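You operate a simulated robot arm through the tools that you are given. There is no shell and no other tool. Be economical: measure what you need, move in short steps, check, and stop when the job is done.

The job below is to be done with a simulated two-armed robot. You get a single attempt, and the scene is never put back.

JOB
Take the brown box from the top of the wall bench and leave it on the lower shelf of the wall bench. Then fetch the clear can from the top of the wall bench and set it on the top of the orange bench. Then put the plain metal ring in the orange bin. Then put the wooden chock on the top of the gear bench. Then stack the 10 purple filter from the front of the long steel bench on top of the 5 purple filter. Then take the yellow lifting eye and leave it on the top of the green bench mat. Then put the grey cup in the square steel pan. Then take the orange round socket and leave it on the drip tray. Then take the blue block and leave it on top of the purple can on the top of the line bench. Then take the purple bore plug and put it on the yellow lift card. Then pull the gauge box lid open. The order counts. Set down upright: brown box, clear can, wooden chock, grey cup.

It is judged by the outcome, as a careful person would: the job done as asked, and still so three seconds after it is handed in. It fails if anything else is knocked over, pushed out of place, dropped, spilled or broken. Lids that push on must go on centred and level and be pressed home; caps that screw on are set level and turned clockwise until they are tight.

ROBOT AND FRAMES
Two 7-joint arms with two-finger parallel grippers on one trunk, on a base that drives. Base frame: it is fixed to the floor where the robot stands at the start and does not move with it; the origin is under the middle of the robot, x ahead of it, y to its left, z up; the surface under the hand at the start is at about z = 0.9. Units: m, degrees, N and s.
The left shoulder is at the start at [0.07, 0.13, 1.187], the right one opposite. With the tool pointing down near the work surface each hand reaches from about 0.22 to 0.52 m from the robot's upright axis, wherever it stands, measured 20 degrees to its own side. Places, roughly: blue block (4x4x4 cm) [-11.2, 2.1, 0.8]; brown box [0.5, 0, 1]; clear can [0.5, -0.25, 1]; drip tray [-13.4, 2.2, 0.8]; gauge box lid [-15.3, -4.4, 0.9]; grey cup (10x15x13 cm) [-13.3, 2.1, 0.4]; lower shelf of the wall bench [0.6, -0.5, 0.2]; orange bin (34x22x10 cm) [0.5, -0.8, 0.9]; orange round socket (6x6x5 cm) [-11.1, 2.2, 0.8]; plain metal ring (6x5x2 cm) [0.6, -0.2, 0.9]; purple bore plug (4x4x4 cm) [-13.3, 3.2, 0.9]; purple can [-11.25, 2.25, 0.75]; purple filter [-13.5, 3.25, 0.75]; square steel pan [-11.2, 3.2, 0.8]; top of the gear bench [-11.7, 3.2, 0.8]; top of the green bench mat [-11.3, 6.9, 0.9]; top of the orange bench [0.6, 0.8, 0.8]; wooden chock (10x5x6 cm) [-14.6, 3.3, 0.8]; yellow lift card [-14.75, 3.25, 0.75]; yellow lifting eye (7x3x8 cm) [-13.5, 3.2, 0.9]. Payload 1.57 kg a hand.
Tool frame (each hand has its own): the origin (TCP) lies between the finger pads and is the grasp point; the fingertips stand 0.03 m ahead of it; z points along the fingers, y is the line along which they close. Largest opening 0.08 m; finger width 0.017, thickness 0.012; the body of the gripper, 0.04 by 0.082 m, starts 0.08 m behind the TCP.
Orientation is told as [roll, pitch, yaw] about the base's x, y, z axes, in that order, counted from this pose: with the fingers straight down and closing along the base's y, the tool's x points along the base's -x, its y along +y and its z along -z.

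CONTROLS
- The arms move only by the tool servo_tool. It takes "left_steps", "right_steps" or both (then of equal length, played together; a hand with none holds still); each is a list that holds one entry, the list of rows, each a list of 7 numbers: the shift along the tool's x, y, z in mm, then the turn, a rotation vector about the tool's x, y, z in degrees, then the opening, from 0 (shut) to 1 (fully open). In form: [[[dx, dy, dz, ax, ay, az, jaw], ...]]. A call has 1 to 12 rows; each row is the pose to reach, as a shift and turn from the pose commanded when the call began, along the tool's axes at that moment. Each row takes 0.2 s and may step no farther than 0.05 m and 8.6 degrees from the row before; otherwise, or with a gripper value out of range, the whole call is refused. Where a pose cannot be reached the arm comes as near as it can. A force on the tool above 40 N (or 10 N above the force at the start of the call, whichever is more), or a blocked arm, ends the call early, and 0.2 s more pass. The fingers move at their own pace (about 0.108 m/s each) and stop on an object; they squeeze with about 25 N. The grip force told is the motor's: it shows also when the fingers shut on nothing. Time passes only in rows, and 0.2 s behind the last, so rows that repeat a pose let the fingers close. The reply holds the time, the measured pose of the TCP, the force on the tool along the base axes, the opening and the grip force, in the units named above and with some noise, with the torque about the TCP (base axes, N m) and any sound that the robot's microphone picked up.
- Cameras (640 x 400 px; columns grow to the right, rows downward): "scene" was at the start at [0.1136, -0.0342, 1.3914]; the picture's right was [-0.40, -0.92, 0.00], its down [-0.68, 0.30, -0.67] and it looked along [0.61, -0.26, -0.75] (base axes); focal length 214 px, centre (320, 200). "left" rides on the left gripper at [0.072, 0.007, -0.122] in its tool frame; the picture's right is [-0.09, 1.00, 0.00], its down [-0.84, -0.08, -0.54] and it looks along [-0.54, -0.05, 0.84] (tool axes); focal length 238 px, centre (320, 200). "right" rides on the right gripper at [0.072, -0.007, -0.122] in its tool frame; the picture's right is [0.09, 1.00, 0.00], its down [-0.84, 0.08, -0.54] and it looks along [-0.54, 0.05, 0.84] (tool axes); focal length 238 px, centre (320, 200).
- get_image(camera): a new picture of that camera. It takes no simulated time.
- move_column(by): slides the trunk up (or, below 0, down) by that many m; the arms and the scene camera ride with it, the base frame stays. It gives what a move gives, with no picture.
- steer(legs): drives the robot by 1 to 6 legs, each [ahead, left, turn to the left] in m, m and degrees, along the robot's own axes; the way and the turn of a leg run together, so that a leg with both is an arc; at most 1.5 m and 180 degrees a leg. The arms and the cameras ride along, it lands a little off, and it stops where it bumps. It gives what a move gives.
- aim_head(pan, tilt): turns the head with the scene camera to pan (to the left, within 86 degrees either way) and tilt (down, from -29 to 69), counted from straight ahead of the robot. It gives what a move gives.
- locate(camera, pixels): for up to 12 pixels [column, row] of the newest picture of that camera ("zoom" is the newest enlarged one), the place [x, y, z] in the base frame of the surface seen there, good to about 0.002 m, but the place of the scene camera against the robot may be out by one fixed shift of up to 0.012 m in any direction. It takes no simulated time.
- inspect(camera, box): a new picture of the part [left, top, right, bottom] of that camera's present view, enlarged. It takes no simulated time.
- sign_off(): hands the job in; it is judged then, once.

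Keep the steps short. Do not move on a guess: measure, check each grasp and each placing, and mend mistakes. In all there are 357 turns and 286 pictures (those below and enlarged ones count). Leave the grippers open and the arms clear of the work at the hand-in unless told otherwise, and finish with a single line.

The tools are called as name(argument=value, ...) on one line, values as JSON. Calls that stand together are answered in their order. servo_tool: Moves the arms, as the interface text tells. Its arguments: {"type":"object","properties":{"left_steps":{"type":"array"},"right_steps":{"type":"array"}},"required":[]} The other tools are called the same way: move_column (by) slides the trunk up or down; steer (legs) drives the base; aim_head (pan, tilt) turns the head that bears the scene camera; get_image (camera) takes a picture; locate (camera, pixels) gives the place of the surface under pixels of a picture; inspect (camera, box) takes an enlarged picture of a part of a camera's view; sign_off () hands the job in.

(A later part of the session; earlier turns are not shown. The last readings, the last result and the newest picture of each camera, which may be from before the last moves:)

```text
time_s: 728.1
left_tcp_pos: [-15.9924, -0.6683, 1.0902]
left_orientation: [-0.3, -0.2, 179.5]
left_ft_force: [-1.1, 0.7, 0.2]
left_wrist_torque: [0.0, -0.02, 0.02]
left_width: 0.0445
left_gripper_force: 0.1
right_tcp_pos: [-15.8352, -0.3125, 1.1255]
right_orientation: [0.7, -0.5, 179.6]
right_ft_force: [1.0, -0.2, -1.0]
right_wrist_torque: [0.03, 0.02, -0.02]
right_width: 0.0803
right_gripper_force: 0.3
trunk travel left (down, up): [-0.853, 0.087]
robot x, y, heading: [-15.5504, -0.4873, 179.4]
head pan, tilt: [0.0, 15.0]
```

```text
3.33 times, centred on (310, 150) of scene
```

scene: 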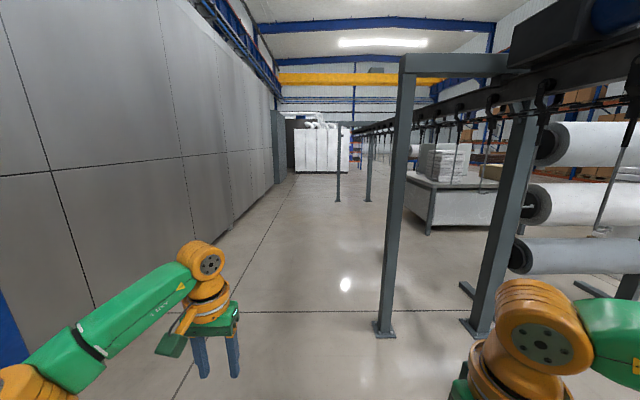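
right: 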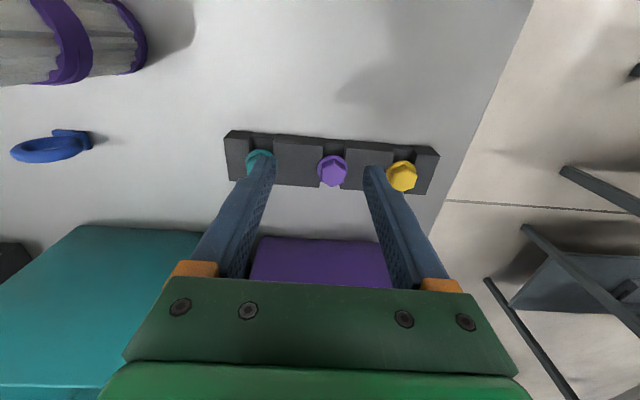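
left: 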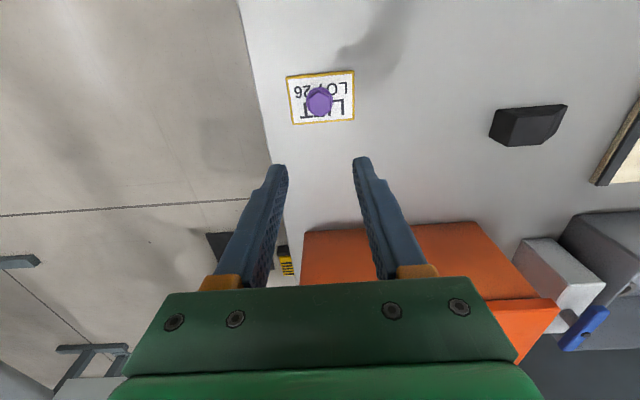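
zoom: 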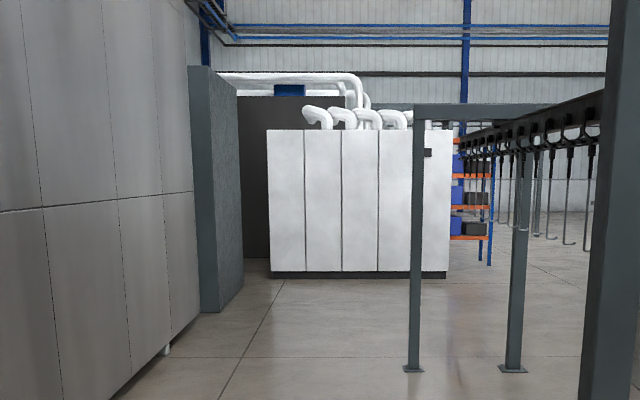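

West looks doubtful (dark wall and cabinets). The east end of the oven (x≈-5.1) was seen open at the start, so I turn and look east along the oven lane.

steer(legs=[[0, 0, 90], [0, 0, 90]])

get_image(camera="scene")

```text
time_s: 736.2
left_tcp_pos: [-15.1075, -0.2945, 1.0898]
left_orientation: [-0.3, -0.1, 1.4]
left_ft_force: [0.4, -0.2, 0.0]
left_wrist_torque: [0.03, -0.01, 0.02]
left_width: 0.044
left_gripper_force: 0.0
right_tcp_pos: [-15.2539, -0.6551, 1.1241]
right_orientation: [0.7, -0.4, 1.4]
right_ft_force: [0.4, -0.4, 0.5]
right_wrist_torque: [0.0, -0.02, 0.02]
right_width: 0.0801
right_gripper_force: 0.0
trunk travel left (down, up): [-0.853, 0.087]
robot x, y, heading: [-15.549, -0.4884, 0.9]
head pan, tilt: [0.0, 15.0]
```

```text
83 pictures are left
```

scene: 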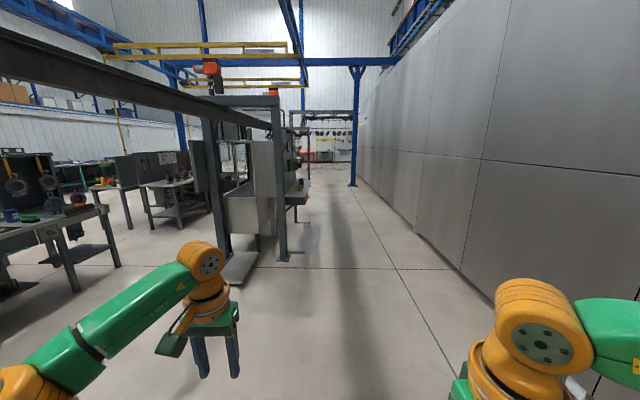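

locate(camera="scene", pixels=[[290, 258], [303, 200], [308, 185], [353, 187], [335, 160], [310, 160], [300, 180], [345, 160], [320, 175]])

inspect(camera="scene", box=[260, 80, 400, 200])

```text
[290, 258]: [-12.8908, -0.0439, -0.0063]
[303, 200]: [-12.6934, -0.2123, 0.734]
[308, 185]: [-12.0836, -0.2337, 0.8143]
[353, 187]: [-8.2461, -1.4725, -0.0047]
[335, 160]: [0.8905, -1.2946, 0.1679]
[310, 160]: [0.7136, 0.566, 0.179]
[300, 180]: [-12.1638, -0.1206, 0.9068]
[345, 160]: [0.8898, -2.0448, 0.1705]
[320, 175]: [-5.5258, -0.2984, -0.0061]
```

```text
3.33 times, centred on (330, 140) of scene
```

zoom: 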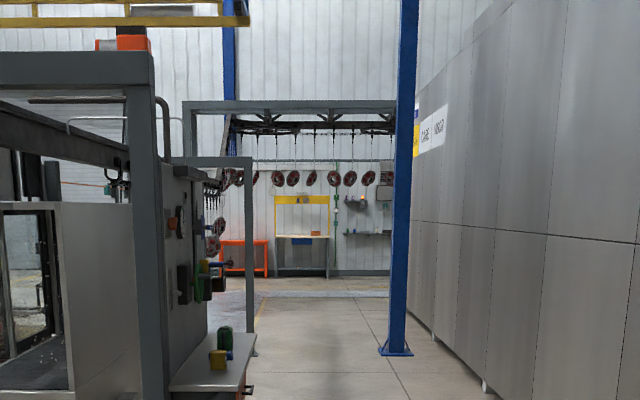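

The lane along the oven is clear right through to the start area. I drive east at y≈-0.85.

steer(legs=[[1.5, -0.36, -0.9], [1.5, 0, 0], [1.5, 0, 0], [1.5, 0, 0]])

get_image(camera="scene")

```text
refused: leg 1 is longer than a leg can be; nothing moved
```

```text
81 pictures are left
```

scene: 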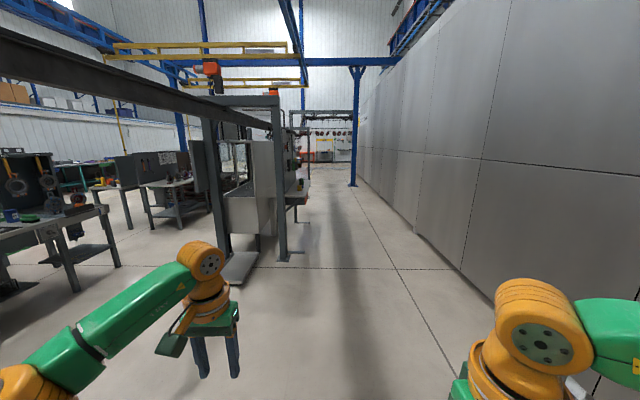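

steer(legs=[[1.3, -0.38, -0.9], [1.5, 0, 0], [1.5, 0, 0], [1.5, 0, 0]])

get_image(camera="scene")

```text
time_s: 763.7
left_tcp_pos: [-9.3831, -0.675, 1.0895]
left_orientation: [-0.2, -0.2, -1.8]
left_ft_force: [1.1, -0.1, 0.5]
left_wrist_torque: [-0.03, 0.01, 0.04]
left_width: 0.0436
left_gripper_force: 0.0
right_tcp_pos: [-9.5488, -1.0286, 1.1256]
right_orientation: [0.6, -0.6, -1.7]
right_ft_force: [-1.0, 0.5, 0.6]
right_wrist_torque: [0.0, 0.0, 0.0]
right_width: 0.0801
right_gripper_force: 0.1
trunk travel left (down, up): [-0.853, 0.087]
robot x, y, heading: [-9.8328, -0.8467, -1.9]
head pan, tilt: [0.0, 15.0]
```

```text
80 pictures are left
```

scene: 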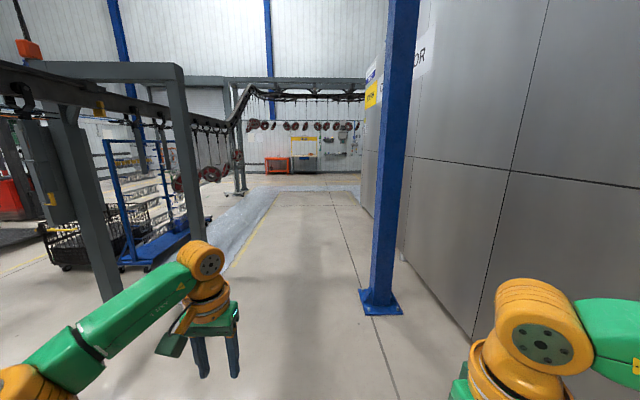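

steer(legs=[[1.5, 0.05, 1.9], [1.5, 0, 0], [1.5, 0, 0], [0.9, 0, 0]])

aim_head(pan=-70, tilt=15)

get_image(camera="scene")

```text
refused: leg 1 is longer than a leg can be; nothing moved
```

```text
time_s: 765.1
left_tcp_pos: [-9.383, -0.675, 1.0886]
left_orientation: [-0.3, -0.1, -1.8]
left_ft_force: [0.3, -0.2, -0.2]
left_wrist_torque: [0.02, 0.01, -0.01]
left_width: 0.0437
left_gripper_force: 0.1
right_tcp_pos: [-9.5475, -1.0282, 1.1244]
right_orientation: [0.7, -0.6, -1.7]
right_ft_force: [-0.6, 0.1, -0.9]
right_wrist_torque: [0.01, 0.04, -0.01]
right_width: 0.0798
right_gripper_force: 0.0
trunk travel left (down, up): [-0.853, 0.087]
robot x, y, heading: [-9.8331, -0.8455, -2.0]
head pan, tilt: [-70.0, 15.0]
```

```text
79 pictures are left
```

scene: 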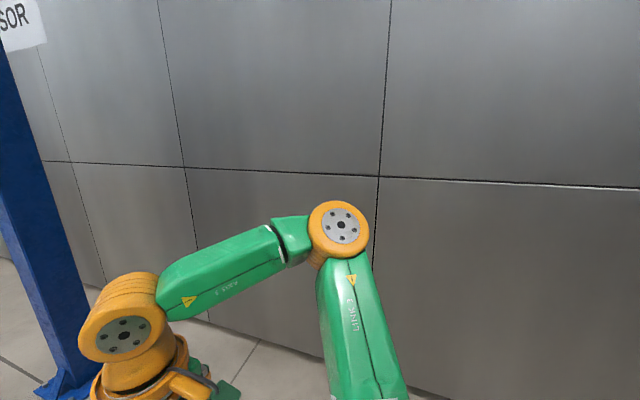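

Leg limit includes the sideways part; I resend slightly shorter.

steer(legs=[[1.4, 0.05, 1.9], [1.45, 0, 0], [1.45, 0, 0], [1.1, 0, 0]])

get_image(camera="scene")

```text
time_s: 791.0
left_tcp_pos: [-3.9702, -0.7008, 1.0903]
left_orientation: [-0.3, -0.3, -0.6]
left_ft_force: [-0.4, -0.5, 0.9]
left_wrist_torque: [-0.01, -0.03, 0.03]
left_width: 0.0441
left_gripper_force: 0.2
right_tcp_pos: [-4.1303, -1.0557, 1.1247]
right_orientation: [0.6, -0.7, -0.6]
right_ft_force: [-0.4, 0.2, 0.6]
right_wrist_torque: [-0.05, -0.01, -0.02]
right_width: 0.0803
right_gripper_force: 0.1
trunk travel left (down, up): [-0.853, 0.087]
robot x, y, heading: [-4.4158, -0.8825, -0.9]
head pan, tilt: [-70.0, 15.0]
```

```text
78 pictures are left
```

scene: 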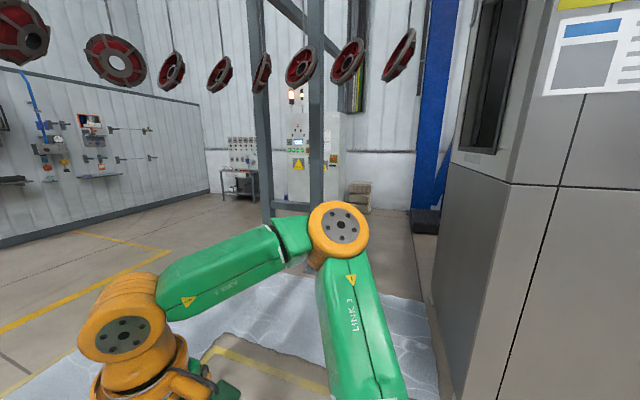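

locate(camera="scene", pixels=[[266, 205], [318, 190], [440, 240], [425, 200], [425, 225], [380, 235], [300, 65], [350, 60], [510, 190], [360, 205], [240, 200], [445, 330]])

aim_head(pan=-86, tilt=20)

get_image(camera="scene")

```text
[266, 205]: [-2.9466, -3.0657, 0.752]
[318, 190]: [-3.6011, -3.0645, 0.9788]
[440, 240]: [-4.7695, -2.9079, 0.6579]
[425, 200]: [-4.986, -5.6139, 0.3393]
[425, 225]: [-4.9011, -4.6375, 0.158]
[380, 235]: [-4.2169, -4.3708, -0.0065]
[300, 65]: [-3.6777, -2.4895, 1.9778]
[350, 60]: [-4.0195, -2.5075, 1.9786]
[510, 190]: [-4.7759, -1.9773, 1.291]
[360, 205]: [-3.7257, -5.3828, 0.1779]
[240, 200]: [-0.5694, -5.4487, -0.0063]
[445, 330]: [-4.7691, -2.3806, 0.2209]
```

```text
time_s: 791.8
left_tcp_pos: [-3.9692, -0.702, 1.0891]
left_orientation: [-0.3, -0.2, -0.7]
left_ft_force: [-0.6, 0.2, -0.3]
left_wrist_torque: [-0.02, 0.03, -0.02]
left_width: 0.0439
left_gripper_force: 0.1
right_tcp_pos: [-4.1295, -1.0556, 1.1252]
right_orientation: [0.7, -0.5, -0.6]
right_ft_force: [-0.5, 0.2, 0.6]
right_wrist_torque: [-0.02, 0.01, 0.02]
right_width: 0.08
right_gripper_force: 0.2
trunk travel left (down, up): [-0.853, 0.087]
robot x, y, heading: [-4.4183, -0.8802, -1.2]
head pan, tilt: [-85.9, 20.0]
```

```text
77 pictures are left
```

scene: 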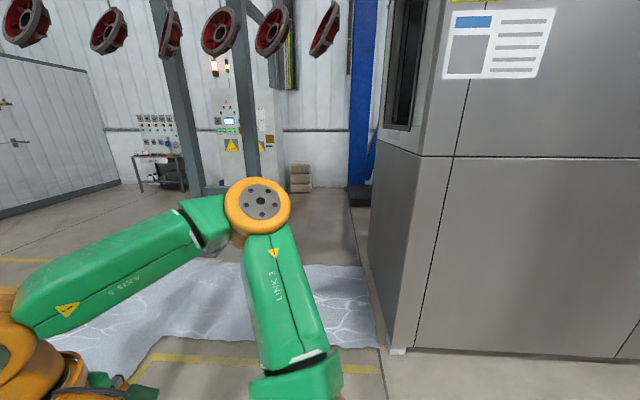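

Gap between oven face (x -4.77) and conveyor post (x -3.6): I turn to face south, centre at x≈-4.18, and drive to y≈-4.1.

steer(legs=[[0, 0, -89], [0, 0.24, 0], [1.1, 0, 0], [1.1, 0, 0], [1.0, 0, 0], [0, 0, -90]])

aim_head(pan=0, tilt=15)

get_image(camera="scene")

```text
time_s: 816.3
left_tcp_pos: [-4.4988, -4.2686, 1.0911]
left_orientation: [-0.4, -0.2, -176.5]
left_ft_force: [0.8, -0.9, 0.5]
left_wrist_torque: [0.0, -0.01, 0.01]
left_width: 0.044
left_gripper_force: 0.0
right_tcp_pos: [-4.3676, -3.9022, 1.1255]
right_orientation: [0.7, -0.6, -176.5]
right_ft_force: [-0.5, 0.7, -0.1]
right_wrist_torque: [0.01, -0.02, 0.0]
right_width: 0.0799
right_gripper_force: 0.1
trunk travel left (down, up): [-0.853, 0.087]
robot x, y, heading: [-4.0696, -4.0577, -176.8]
head pan, tilt: [-85.9, 20.0]
```

```text
time_s: 817.9
left_tcp_pos: [-4.4986, -4.2675, 1.0902]
left_orientation: [-0.1, -0.2, -176.5]
left_ft_force: [0.1, 0.1, 0.0]
left_wrist_torque: [0.0, 0.01, 0.01]
left_width: 0.0439
left_gripper_force: 0.1
right_tcp_pos: [-4.3651, -3.9021, 1.1245]
right_orientation: [0.7, -0.6, -176.5]
right_ft_force: [0.0, -0.7, 0.7]
right_wrist_torque: [0.02, 0.03, 0.0]
right_width: 0.08
right_gripper_force: 0.0
trunk travel left (down, up): [-0.853, 0.087]
robot x, y, heading: [-4.0651, -4.0579, -176.8]
head pan, tilt: [0.0, 15.0]
```

```text
76 pictures are left
```

scene: 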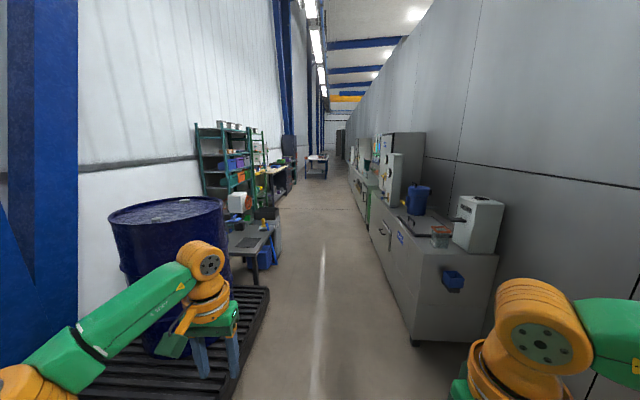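

locate(camera="scene", pixels=[[268, 290], [238, 380], [412, 342], [372, 235], [277, 255], [285, 195], [305, 180], [330, 178], [360, 190], [352, 160], [320, 160], [295, 170]])

inspect(camera="scene", box=[230, 110, 430, 260])

```text
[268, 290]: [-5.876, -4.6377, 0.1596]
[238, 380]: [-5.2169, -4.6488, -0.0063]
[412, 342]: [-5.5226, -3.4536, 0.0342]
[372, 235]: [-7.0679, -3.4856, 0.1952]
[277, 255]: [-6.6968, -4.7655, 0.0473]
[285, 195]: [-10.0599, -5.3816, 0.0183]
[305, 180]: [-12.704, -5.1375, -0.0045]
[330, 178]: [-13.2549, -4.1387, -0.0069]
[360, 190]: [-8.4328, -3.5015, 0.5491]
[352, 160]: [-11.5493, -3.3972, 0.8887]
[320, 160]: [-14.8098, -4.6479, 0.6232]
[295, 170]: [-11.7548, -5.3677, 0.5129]
```

```text
2.67 times, centred on (330, 185) of scene
```

zoom: 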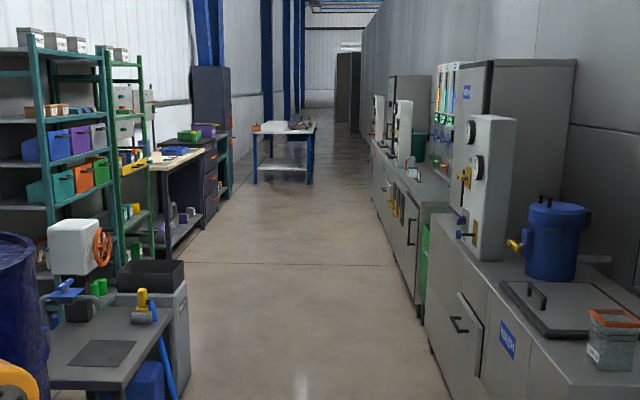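

The aisle at y≈-4.06 is clear; the white-topped table near x≈-15 should carry the gauge box. I drive 8.6 m west.

steer(legs=[[1.43, 0, -3], [1.43, 0, 0], [1.43, 0, 0]])

steer(legs=[[1.43, 0, 0], [1.43, 0, 0], [1.43, 0, 0]])

get_image(camera="scene")

```text
time_s: 838.6
left_tcp_pos: [-8.8321, -4.3958, 1.0892]
left_orientation: [-0.3, -0.2, -179.0]
left_ft_force: [0.1, -0.4, -0.6]
left_wrist_torque: [0.0, 0.01, -0.01]
left_width: 0.0437
left_gripper_force: 0.0
right_tcp_pos: [-8.6811, -4.0364, 1.1262]
right_orientation: [0.7, -0.7, -178.8]
right_ft_force: [0.0, 0.6, 0.2]
right_wrist_torque: [0.0, 0.03, 0.0]
right_width: 0.0801
right_gripper_force: 0.0
trunk travel left (down, up): [-0.853, 0.087]
robot x, y, heading: [-8.3896, -4.2046, -179.1]
head pan, tilt: [0.0, 15.0]
```

```text
time_s: 859.1
left_tcp_pos: [-13.1175, -4.4357, 1.0903]
left_orientation: [-0.3, -0.2, -179.7]
left_ft_force: [-0.5, 0.2, 0.7]
left_wrist_torque: [0.0, 0.0, 0.01]
left_width: 0.0439
left_gripper_force: 0.0
right_tcp_pos: [-12.9656, -4.0771, 1.1253]
right_orientation: [0.7, -0.6, -179.4]
right_ft_force: [0.2, 0.7, -0.6]
right_wrist_torque: [0.01, -0.04, 0.0]
right_width: 0.08
right_gripper_force: 0.0
trunk travel left (down, up): [-0.853, 0.087]
robot x, y, heading: [-12.6781, -4.2496, -180.0]
head pan, tilt: [0.0, 15.0]
```

```text
74 pictures are left
```

scene: 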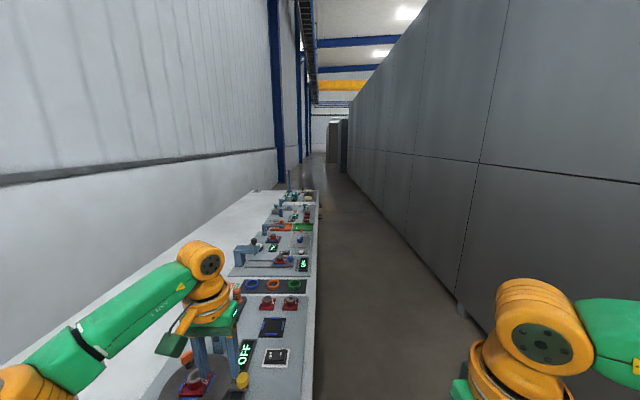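

inspect(camera="scene", box=[170, 180, 350, 400])

locate(camera="scene", pixels=[[314, 300], [318, 220], [275, 355], [255, 255], [290, 225], [470, 310], [420, 250], [305, 370], [298, 200]])

```text
1.82 times, centred on (260, 290) of scene
```

zoom: 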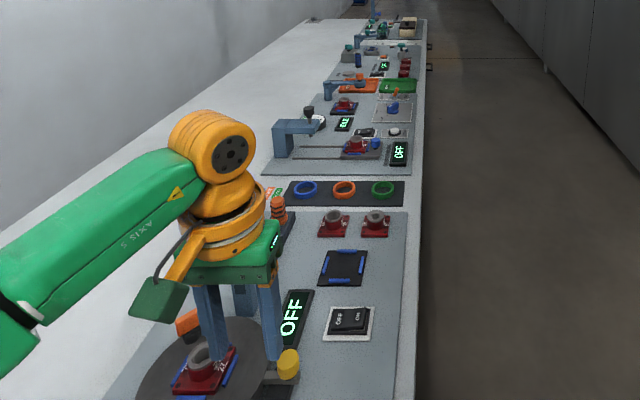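

```text
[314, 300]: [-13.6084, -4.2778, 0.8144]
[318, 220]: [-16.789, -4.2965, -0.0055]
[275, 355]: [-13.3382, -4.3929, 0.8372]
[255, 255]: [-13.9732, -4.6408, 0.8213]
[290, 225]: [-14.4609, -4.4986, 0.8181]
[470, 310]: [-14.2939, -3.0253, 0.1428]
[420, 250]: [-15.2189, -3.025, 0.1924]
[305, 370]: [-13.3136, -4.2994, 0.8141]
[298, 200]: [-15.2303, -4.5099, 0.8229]
```

The console edge is at y≈-4.26 and the oven at -3.03; I shift right to y≈-3.68, drive to x≈-15.15 and turn to face the console.

steer(legs=[[0, -0.57, 0], [1.25, 0, 0], [1.22, 0, 0], [0, 0, 90]])

aim_head(pan=0, tilt=45)

get_image(camera="scene")

```text
time_s: 878.1
left_tcp_pos: [-15.0148, -4.0248, 1.0891]
left_orientation: [-0.2, -0.2, -93.2]
left_ft_force: [0.1, -0.4, 0.0]
left_wrist_torque: [0.0, 0.02, -0.02]
left_width: 0.0438
left_gripper_force: 0.1
right_tcp_pos: [-15.3628, -3.85, 1.1251]
right_orientation: [0.7, -0.6, -93.2]
right_ft_force: [0.3, 0.5, -0.7]
right_wrist_torque: [0.02, -0.01, 0.01]
right_width: 0.0798
right_gripper_force: 0.1
trunk travel left (down, up): [-0.853, 0.087]
robot x, y, heading: [-15.1736, -3.5727, -93.4]
head pan, tilt: [0.0, 15.0]
```

```text
time_s: 879.0
left_tcp_pos: [-15.0139, -4.0256, 1.0899]
left_orientation: [-0.2, -0.2, -93.3]
left_ft_force: [0.5, -0.6, 0.2]
left_wrist_torque: [-0.05, 0.0, 0.0]
left_width: 0.0442
left_gripper_force: 0.0
right_tcp_pos: [-15.3625, -3.8506, 1.1254]
right_orientation: [0.7, -0.5, -93.2]
right_ft_force: [-0.4, 0.6, 0.8]
right_wrist_torque: [0.01, -0.01, 0.03]
right_width: 0.08
right_gripper_force: 0.1
trunk travel left (down, up): [-0.853, 0.087]
robot x, y, heading: [-15.1754, -3.5721, -93.4]
head pan, tilt: [0.0, 45.0]
```

```text
72 pictures are left
```

scene: 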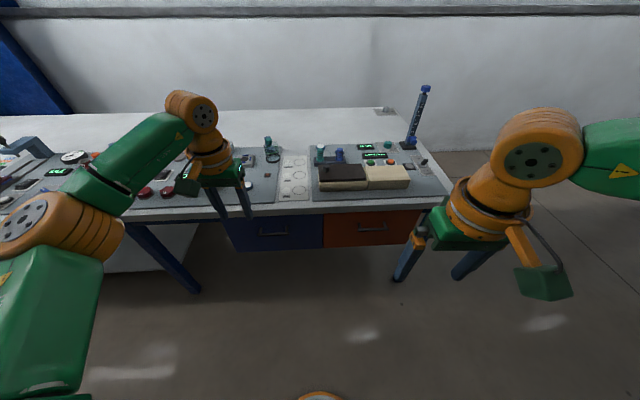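

inspect(camera="scene", box=[250, 120, 450, 245])

locate(camera="scene", pixels=[[340, 172], [320, 165], [320, 185], [365, 187], [365, 168], [405, 168], [405, 187], [342, 180], [385, 172], [335, 195], [390, 163], [420, 85]])

```text
3.20 times, centred on (350, 182) of scene
```

zoom: 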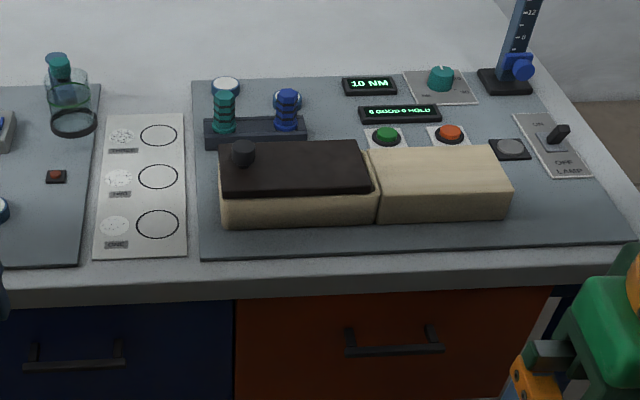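

```text
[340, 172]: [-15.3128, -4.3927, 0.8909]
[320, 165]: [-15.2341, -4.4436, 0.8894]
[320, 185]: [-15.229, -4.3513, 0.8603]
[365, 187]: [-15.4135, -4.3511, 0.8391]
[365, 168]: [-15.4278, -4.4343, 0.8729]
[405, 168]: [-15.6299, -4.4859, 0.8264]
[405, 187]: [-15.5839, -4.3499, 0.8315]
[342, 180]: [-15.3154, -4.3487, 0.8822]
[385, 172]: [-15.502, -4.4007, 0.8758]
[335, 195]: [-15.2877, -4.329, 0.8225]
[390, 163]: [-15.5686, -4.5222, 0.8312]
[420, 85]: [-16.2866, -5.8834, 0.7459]
```

The gauge box has a dark lid with a knob at its left end, next to a cream-coloured part. I move closer and view it with the right wrist camera.

steer(legs=[[0.36, 0.05, 3.4]])

get_image(camera="right")

aim_head(pan=-10, tilt=60)

get_image(camera="scene")

```text
time_s: 881.4
left_tcp_pos: [-14.9559, -4.3772, 1.0909]
left_orientation: [-0.3, -0.3, -90.5]
left_ft_force: [1.2, 0.4, 0.5]
left_wrist_torque: [-0.02, -0.03, 0.01]
left_width: 0.044
left_gripper_force: 0.0
right_tcp_pos: [-15.3122, -4.2201, 1.1253]
right_orientation: [0.7, -0.7, -90.4]
right_ft_force: [0.1, -0.5, 0.3]
right_wrist_torque: [-0.03, 0.01, 0.0]
right_width: 0.0803
right_gripper_force: 0.1
trunk travel left (down, up): [-0.853, 0.087]
robot x, y, heading: [-15.1347, -3.9318, -90.7]
head pan, tilt: [0.0, 45.0]
```

```text
70 pictures are left
```

right: 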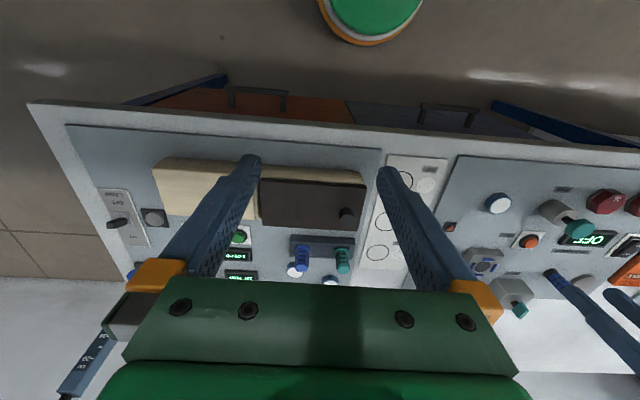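

```text
time_s: 882.1
left_tcp_pos: [-14.9553, -4.3788, 1.0908]
left_orientation: [-0.2, -0.2, -90.4]
left_ft_force: [-0.2, -0.2, -0.2]
left_wrist_torque: [0.02, 0.03, -0.02]
left_width: 0.0439
left_gripper_force: 0.0
right_tcp_pos: [-15.313, -4.2223, 1.1257]
right_orientation: [0.7, -0.6, -90.4]
right_ft_force: [0.1, -0.2, -0.1]
right_wrist_torque: [0.0, -0.02, -0.01]
right_width: 0.0798
right_gripper_force: 0.2
trunk travel left (down, up): [-0.853, 0.087]
robot x, y, heading: [-15.1364, -3.9337, -90.4]
head pan, tilt: [-10.0, 60.0]
```

```text
69 pictures are left
```

scene: 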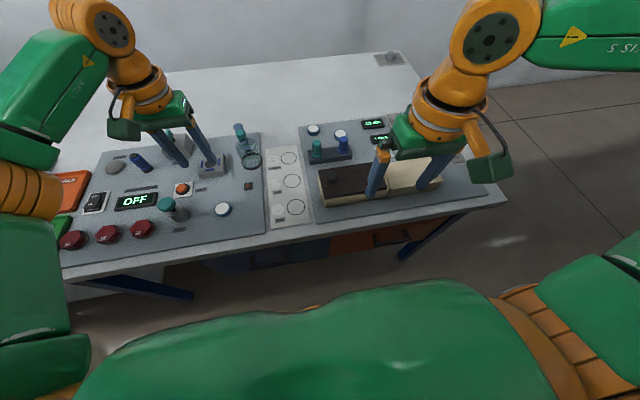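

inspect(camera="right", box=[140, 145, 400, 245])

inspect(camera="scene", box=[300, 130, 460, 230])

locate(camera="right", pixels=[[347, 213], [263, 182], [363, 186], [365, 230], [262, 222], [300, 200], [158, 165], [320, 175], [360, 178], [230, 190]])

```text
2.46 times, centred on (270, 195) of right
```

zoom: 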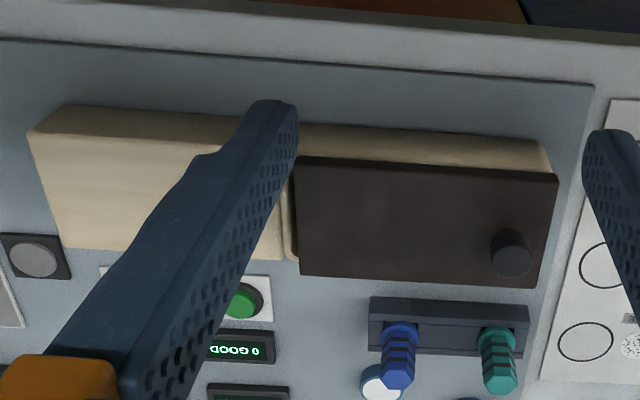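

```text
4.00 times, centred on (380, 180) of scene
```

zoom: 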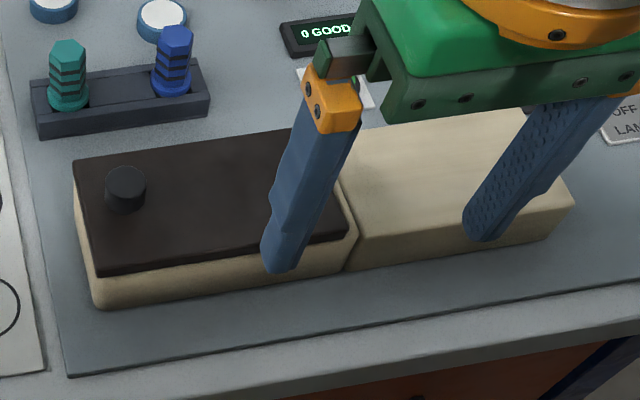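

```text
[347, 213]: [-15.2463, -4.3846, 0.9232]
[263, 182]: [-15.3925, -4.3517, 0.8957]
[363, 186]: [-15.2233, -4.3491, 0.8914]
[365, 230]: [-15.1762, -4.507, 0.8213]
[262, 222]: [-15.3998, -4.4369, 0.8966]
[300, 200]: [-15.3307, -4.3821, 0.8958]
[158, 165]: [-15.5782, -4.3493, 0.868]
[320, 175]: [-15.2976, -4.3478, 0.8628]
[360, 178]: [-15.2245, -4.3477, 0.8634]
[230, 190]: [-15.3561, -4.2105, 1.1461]
```

Lid: x -15.40…-15.22, y -4.44…-4.35, top 0.896; knob Ø~22 mm centred ≈[-15.247,-4.385], top 0.923. I drive 5 cm closer and bring the right hand above the knob.

steer(legs=[[0.05, 0, 0.5]])

servo_tool(right_steps=[[[-25, 15, 20, 0, 0, 0, 0.7], [-50, 30, 45, 0, 0, 0, 0.7], [-80, 45, 75, 0, 0, 0, 0.7], [-110, 64, 100, 0, 0, 0, 0.7], [-112, 64, 125, 0, 0, 0, 0.7], [-112, 64, 125, 0, 0, 0, 0.7]]])

get_image(camera="right")

```text
time_s: 883.1
left_tcp_pos: [-14.9515, -4.4206, 1.0931]
left_orientation: [-0.1, -0.7, -90.0]
left_ft_force: [-0.8, 1.4, 0.8]
left_wrist_torque: [-0.06, 0.02, 0.01]
left_width: 0.0438
left_gripper_force: 0.0
right_tcp_pos: [-15.3095, -4.2654, 1.1264]
right_orientation: [0.7, -1.0, -89.9]
right_ft_force: [-0.3, 1.7, 0.2]
right_wrist_torque: [-0.03, 0.02, 0.0]
right_width: 0.0797
right_gripper_force: 0.2
trunk travel left (down, up): [-0.853, 0.087]
robot x, y, heading: [-15.1359, -3.9821, -90.3]
head pan, tilt: [-10.0, 60.0]
```

```text
time_s: 884.5
left_tcp_pos: [-14.9524, -4.4281, 1.0891]
left_orientation: [-0.3, 0.0, -90.0]
left_ft_force: [0.1, 0.2, 0.4]
left_wrist_torque: [0.02, 0.0, 0.01]
left_width: 0.0441
left_gripper_force: 0.0
right_tcp_pos: [-15.2717, -4.3637, 1.0122]
right_orientation: [0.8, -0.8, -89.9]
right_ft_force: [0.9, 0.4, -0.4]
right_wrist_torque: [-0.01, 0.01, 0.0]
right_width: 0.0558
right_gripper_force: 0.1
right hand out of reach, approached as far as the arm can: row 4, 5, 6
trunk travel left (down, up): [-0.853, 0.087]
robot x, y, heading: [-15.1364, -3.983, -90.4]
head pan, tilt: [-10.0, 60.0]
```

```text
66 pictures are left
```

right: 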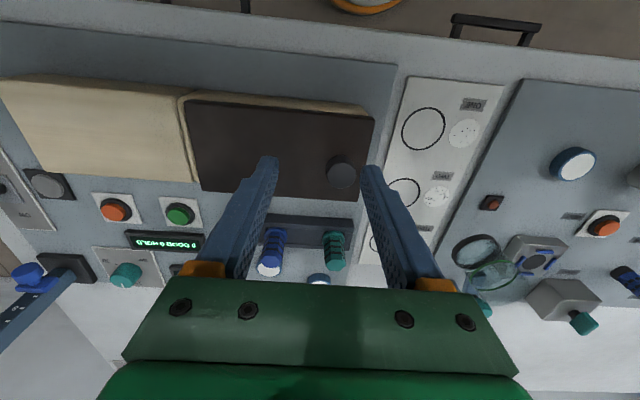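

locate(camera="right", pixels=[[342, 166], [333, 172], [352, 172], [342, 182], [90, 130], [150, 120], [190, 180], [240, 110], [370, 120]])

inspect(camera="right", box=[150, 80, 400, 220])

```text
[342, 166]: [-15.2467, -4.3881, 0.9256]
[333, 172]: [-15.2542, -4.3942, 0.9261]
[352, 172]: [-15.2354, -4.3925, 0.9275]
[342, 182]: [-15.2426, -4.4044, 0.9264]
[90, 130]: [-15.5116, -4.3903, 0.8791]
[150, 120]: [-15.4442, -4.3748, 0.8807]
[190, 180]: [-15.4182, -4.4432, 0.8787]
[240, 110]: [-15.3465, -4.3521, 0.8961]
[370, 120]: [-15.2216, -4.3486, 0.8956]
```

```text
2.56 times, centred on (275, 150) of right
```

zoom: 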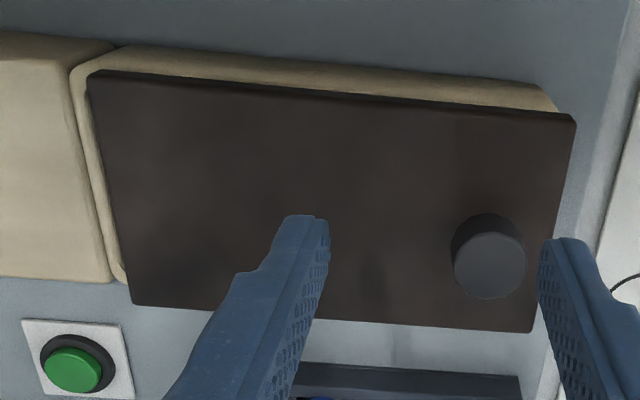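

Knob centre ≈[-15.245,-4.394]; cream block top (0.880) is flush with the lid's underside, so the lid likely slides. I shift the base 4 cm left, 2 cm ahead to reach the knob.

steer(legs=[[0.02, 0.045, 0]])

get_image(camera="right")

```text
time_s: 885.4
left_tcp_pos: [-14.9137, -4.4444, 1.0924]
left_orientation: [0.1, -0.3, -90.0]
left_ft_force: [-1.0, -0.4, 0.3]
left_wrist_torque: [-0.02, -0.1, -0.02]
left_width: 0.044
left_gripper_force: 0.1
right_tcp_pos: [-15.2323, -4.3799, 1.0132]
right_orientation: [1.1, -0.8, -89.9]
right_ft_force: [-0.2, 0.8, -0.7]
right_wrist_torque: [-0.04, -0.03, 0.0]
right_width: 0.0561
right_gripper_force: 0.0
trunk travel left (down, up): [-0.853, 0.087]
robot x, y, heading: [-15.0895, -4.0039, -90.2]
head pan, tilt: [-10.0, 60.0]
```

```text
64 pictures are left
```

right: 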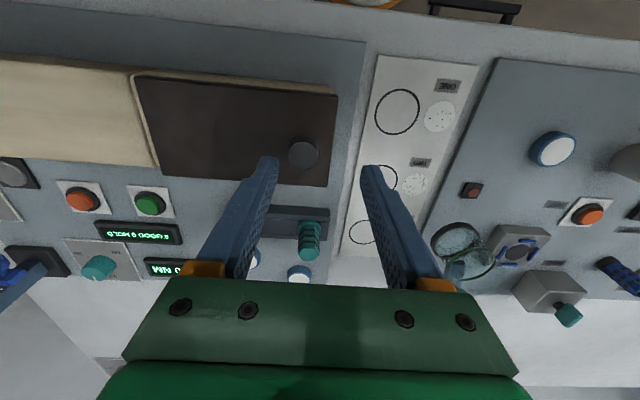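

servo_tool(right_steps=[[[-7, -7, 0, 0, 0, 0, 0.7], [-14, -13, 0, 0, 0, 0, 0.7], [-14, -13, 0, 0, 0, 0, 0.7], [-14, -13, 0, 0, 0, 0, 0.7]]], left_steps=[[[20, 0, -30, 0, 0, 0, 1], [40, 0, -60, 0, 0, 0, 1], [70, 0, -90, 0, 0, 0, 1], [90, 0, -110, 0, 0, 0, 1]]])

move_column(by=-0.06)

get_image(camera="right")

```text
time_s: 886.4
left_tcp_pos: [-14.9076, -4.3564, 1.1982]
left_orientation: [-0.2, -0.3, -89.9]
left_ft_force: [0.8, 1.0, 0.2]
left_wrist_torque: [0.03, 0.01, 0.0]
left_width: 0.08
left_gripper_force: 0.1
right_tcp_pos: [-15.2398, -4.3962, 1.0124]
right_orientation: [0.7, -0.7, -89.8]
right_ft_force: [-0.5, -0.5, -0.3]
right_wrist_torque: [0.0, 0.01, 0.0]
right_width: 0.0562
right_gripper_force: 0.1
trunk travel left (down, up): [-0.853, 0.087]
robot x, y, heading: [-15.0848, -4.0009, -90.0]
head pan, tilt: [-10.0, 60.0]
```

```text
time_s: 887.4
left_tcp_pos: [-14.9088, -4.3563, 1.1372]
left_orientation: [-0.2, -0.2, -90.0]
left_ft_force: [0.1, 0.8, -0.4]
left_wrist_torque: [0.01, 0.01, 0.01]
left_width: 0.0802
left_gripper_force: 0.1
right_tcp_pos: [-15.2406, -4.3976, 0.9504]
right_orientation: [0.8, -0.6, -89.9]
right_ft_force: [-0.5, -0.2, 0.0]
right_wrist_torque: [0.0, 0.04, 0.02]
right_width: 0.056
right_gripper_force: 0.0
trunk travel left (down, up): [-0.793, 0.147]
robot x, y, heading: [-15.0922, -4.0048, -90.1]
head pan, tilt: [-10.0, 60.0]
```

```text
63 pictures are left
```

right: 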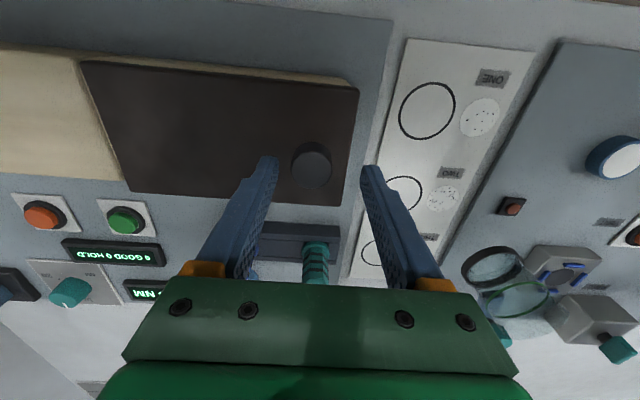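

move_column(by=-0.018)

servo_tool(right_steps=[[[0, 0, 0, 0, 0, 0, 0.3], [0, 0, 0, 0, 0, 0, 0], [0, 0, 0, 0, 0, 0, 0]]])

get_image(camera="right")

```text
time_s: 888.0
left_tcp_pos: [-14.9083, -4.3571, 1.1193]
left_orientation: [-0.3, -0.2, -90.0]
left_ft_force: [0.6, -0.1, 0.4]
left_wrist_torque: [0.04, -0.01, -0.01]
left_width: 0.0801
left_gripper_force: 0.2
right_tcp_pos: [-15.2407, -4.3973, 0.9339]
right_orientation: [0.8, -0.6, -89.9]
right_ft_force: [0.1, -0.5, 0.0]
right_wrist_torque: [-0.02, -0.03, 0.02]
right_width: 0.0559
right_gripper_force: 0.2
trunk travel left (down, up): [-0.775, 0.165]
robot x, y, heading: [-15.0947, -4.002, -90.4]
head pan, tilt: [-10.0, 60.0]
```

```text
time_s: 888.8
left_tcp_pos: [-14.9149, -4.3565, 1.1198]
left_orientation: [0.0, -0.2, -90.1]
left_ft_force: [-0.1, 0.8, -0.2]
left_wrist_torque: [-0.01, -0.02, -0.01]
left_width: 0.0799
left_gripper_force: 0.0
right_tcp_pos: [-15.2461, -4.3976, 0.9333]
right_orientation: [0.9, -0.7, -89.9]
right_ft_force: [-15.7, -2.1, 6.2]
right_wrist_torque: [0.02, 1.54, -0.08]
right_width: 0.0296
right_gripper_force: 39.0
trunk travel left (down, up): [-0.775, 0.165]
robot x, y, heading: [-15.0939, -4.0025, -90.3]
head pan, tilt: [-10.0, 60.0]
```

```text
62 pictures are left
```

right: 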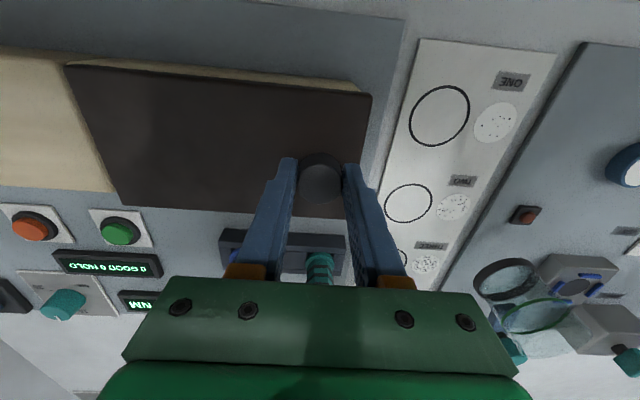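

Gripped; the lid resisted being nudged toward +x (16 N), so +x is the closed stop. I now ease toward -x in small steps and read the force.

servo_tool(right_steps=[[[0, -5, 0, 0, 0, 0, 0], [0, -8, 0, 0, 0, 0, 0], [0, -12, 0, 0, 0, 0, 0], [0, -16, 0, 0, 0, 0, 0], [0, -16, 0, 0, 0, 0, 0]]])

get_image(camera="right")

```text
time_s: 890.0
left_tcp_pos: [-14.9066, -4.3561, 1.1181]
left_orientation: [-0.3, -0.2, -90.1]
left_ft_force: [-0.3, 0.3, 0.0]
left_wrist_torque: [0.02, 0.01, 0.01]
left_width: 0.0801
left_gripper_force: 0.0
right_tcp_pos: [-15.2565, -4.3964, 0.9333]
right_orientation: [0.7, -0.7, -89.9]
right_ft_force: [0.1, -2.6, 6.5]
right_wrist_torque: [0.53, 0.67, 0.05]
right_width: 0.0296
right_gripper_force: 38.9
trunk travel left (down, up): [-0.775, 0.165]
robot x, y, heading: [-15.0917, -4.0038, -90.1]
head pan, tilt: [-10.0, 60.0]
```

```text
61 pictures are left
```

right: 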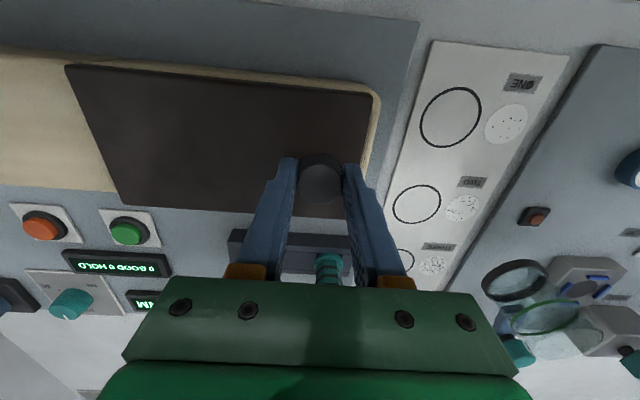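

The lid slides toward -x freely (10 mm so far). I continue in that direction.

servo_tool(right_steps=[[[0, -8, -1, 0, 0, 0, 0], [0, -18, -1, 0, 0, 0, 0], [0, -28, -1, 0, 0, 0, 0], [0, -38, -1, 0, 0, 0, 0], [0, -48, -1, 0, 0, 0, 0], [0, -58, -1, 0, 0, 0, 0], [0, -68, -1, 0, 0, 0, 0], [0, -68, -1, 0, 0, 0, 0]]])

get_image(camera="right")

```text
time_s: 891.8
left_tcp_pos: [-14.9089, -4.3561, 1.1196]
left_orientation: [-0.1, -0.3, -90.0]
left_ft_force: [0.1, -0.8, -0.3]
left_wrist_torque: [0.03, 0.0, 0.02]
left_width: 0.0801
left_gripper_force: 0.1
right_tcp_pos: [-15.3246, -4.3962, 0.9332]
right_orientation: [0.8, -0.6, -89.9]
right_ft_force: [-0.3, 7.0, -7.2]
right_wrist_torque: [1.18, 0.79, -0.08]
right_width: 0.0295
right_gripper_force: 39.2
trunk travel left (down, up): [-0.775, 0.165]
robot x, y, heading: [-15.0902, -4.0062, -90.0]
head pan, tilt: [-10.0, 60.0]
```

```text
60 pictures are left
```

right: 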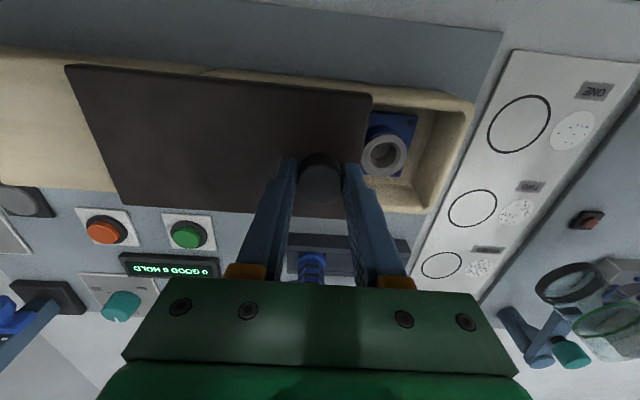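

The box is opening. I correct for the side loads and slide a further 85 mm.

servo_tool(right_steps=[[[1.5, -10, 0.5, 0, 0, 0, 0], [1.5, -20, 0.5, 0, 0, 0, 0], [1.5, -30, 0.5, 0, 0, 0, 0], [1.5, -40, 0.5, 0, 0, 0, 0], [1.5, -50, 0.5, 0, 0, 0, 0], [1.5, -60, 0.5, 0, 0, 0, 0], [1.5, -70, 0.5, 0, 0, 0, 0], [1.5, -70, 0.5, 0, 0, 0, 0]]])

get_image(camera="right")

```text
time_s: 893.6
left_tcp_pos: [-14.9078, -4.3554, 1.1187]
left_orientation: [-0.3, -0.2, -89.9]
left_ft_force: [0.0, 0.6, 0.0]
left_wrist_torque: [-0.01, 0.02, 0.02]
left_width: 0.0802
left_gripper_force: 0.1
right_tcp_pos: [-15.394, -4.3963, 0.9335]
right_orientation: [0.7, -0.8, -89.8]
right_ft_force: [-1.2, -2.1, 8.2]
right_wrist_torque: [0.61, 0.65, -0.02]
right_width: 0.0294
right_gripper_force: 39.1
trunk travel left (down, up): [-0.775, 0.165]
robot x, y, heading: [-15.0965, -4.0009, -90.0]
head pan, tilt: [-10.0, 60.0]
```

```text
59 pictures are left
```

right: 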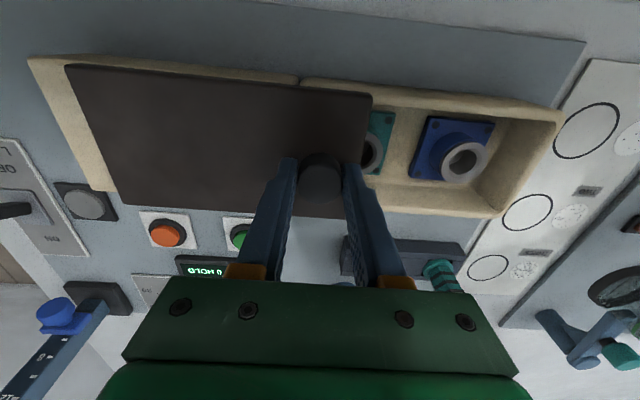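

Nearly open. I slide on until it stops.

servo_tool(right_steps=[[[0, -8, 0, 0, 0, 0, 0], [0, -16, 0, 0, 0, 0, 0], [0, -24, 0, 0, 0, 0, 0], [0, -32, 0, 0, 0, 0, 0], [0, -32, 0, 0, 0, 0, 0]]])

get_image(camera="right")

```text
time_s: 894.8
left_tcp_pos: [-14.9062, -4.3554, 1.119]
left_orientation: [-0.4, -0.2, -89.9]
left_ft_force: [-0.5, -0.2, 0.1]
left_wrist_torque: [-0.01, -0.04, 0.01]
left_width: 0.0799
left_gripper_force: 0.1
right_tcp_pos: [-15.4232, -4.3967, 0.9337]
right_orientation: [0.7, -0.8, -89.9]
right_ft_force: [-0.8, -7.0, 15.6]
right_wrist_torque: [-0.83, 0.66, 0.1]
right_width: 0.0295
right_gripper_force: 39.0
trunk travel left (down, up): [-0.775, 0.165]
robot x, y, heading: [-15.0891, -4.005, -90.2]
head pan, tilt: [-10.0, 60.0]
```

```text
58 pictures are left
```

right: 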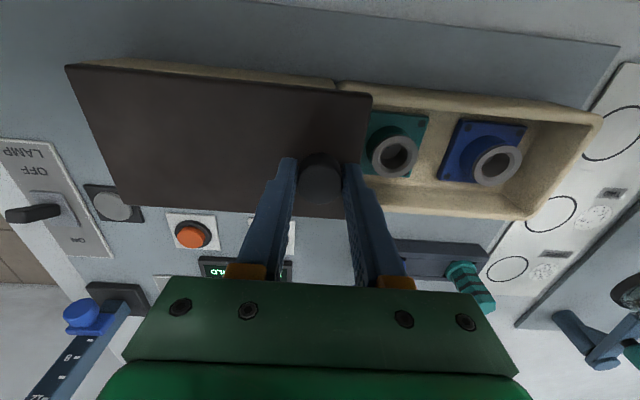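

Travel ≈178 mm; the lid is now over the cream block. I relieve the vertical load and test a few millimetres more for the end stop.

servo_tool(right_steps=[[[1, 0, -1.2, 0, 0, 0, 0], [1, -4, -1.2, 0, 0, 0, 0], [1, -8, -1.2, 0, 0, 0, 0], [1, -8, -1.2, 0, 0, 0, 0]]])

```text
time_s: 895.8
left_tcp_pos: [-14.8997, -4.3581, 1.1157]
left_orientation: [-0.7, 0.1, -89.9]
left_ft_force: [0.0, 0.1, 0.5]
left_wrist_torque: [0.0, 0.04, 0.01]
left_width: 0.0803
left_gripper_force: 0.1
right_tcp_pos: [-15.4268, -4.3959, 0.9331]
right_orientation: [0.5, -0.2, -89.7]
right_ft_force: [27.1, 1.7, -18.1]
right_wrist_torque: [-0.72, 0.02, 0.23]
right_width: 0.0292
right_gripper_force: 39.2
trunk travel left (down, up): [-0.775, 0.165]
robot x, y, heading: [-15.0919, -3.9998, -90.1]
head pan, tilt: [-10.0, 60.0]
```

End stop reached (27 N) – fully open. I relieve the load, release the knob and rise.

servo_tool(right_steps=[[[0, 4.5, 1, 0, 0, 0, 0], [0, 4.5, 1, 0, 0, 0, 0], [0, 4.5, 1, 0, 0, 0, 0.7], [0, 4.5, 1, 0, 0, 0, 0.7], [0, 4.5, 1, 0, 0, 0, 0.7]]])

move_column(by=0.15)

get_image(camera="right")

```text
time_s: 897.0
left_tcp_pos: [-14.9098, -4.3574, 1.1198]
left_orientation: [-0.3, -0.2, -89.9]
left_ft_force: [0.9, -0.4, 0.2]
left_wrist_torque: [0.02, -0.01, -0.02]
left_width: 0.0802
left_gripper_force: 0.0
right_tcp_pos: [-15.4293, -4.3957, 0.9317]
right_orientation: [0.7, -0.5, -90.0]
right_ft_force: [-0.4, -1.1, 0.1]
right_wrist_torque: [0.01, 0.02, 0.0]
right_width: 0.0559
right_gripper_force: 0.1
trunk travel left (down, up): [-0.775, 0.165]
robot x, y, heading: [-15.0886, -4.0073, -89.9]
head pan, tilt: [-10.0, 60.0]
```

```text
time_s: 898.8
left_tcp_pos: [-14.9084, -4.3566, 1.2692]
left_orientation: [-0.3, -0.2, -90.1]
left_ft_force: [0.6, -0.2, -0.9]
left_wrist_torque: [0.01, 0.01, -0.01]
left_width: 0.0798
left_gripper_force: 0.1
right_tcp_pos: [-15.4293, -4.3946, 1.0811]
right_orientation: [0.8, -0.5, -89.8]
right_ft_force: [0.6, 0.1, -1.0]
right_wrist_torque: [-0.02, 0.0, 0.0]
right_width: 0.0559
right_gripper_force: 0.0
trunk travel left (down, up): [-0.925, 0.015]
robot x, y, heading: [-15.0916, -4.0074, -90.2]
head pan, tilt: [-10.0, 60.0]
```

```text
57 pictures are left
```

right: 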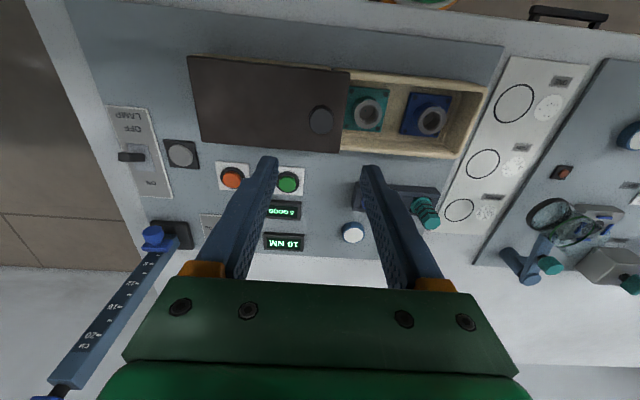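

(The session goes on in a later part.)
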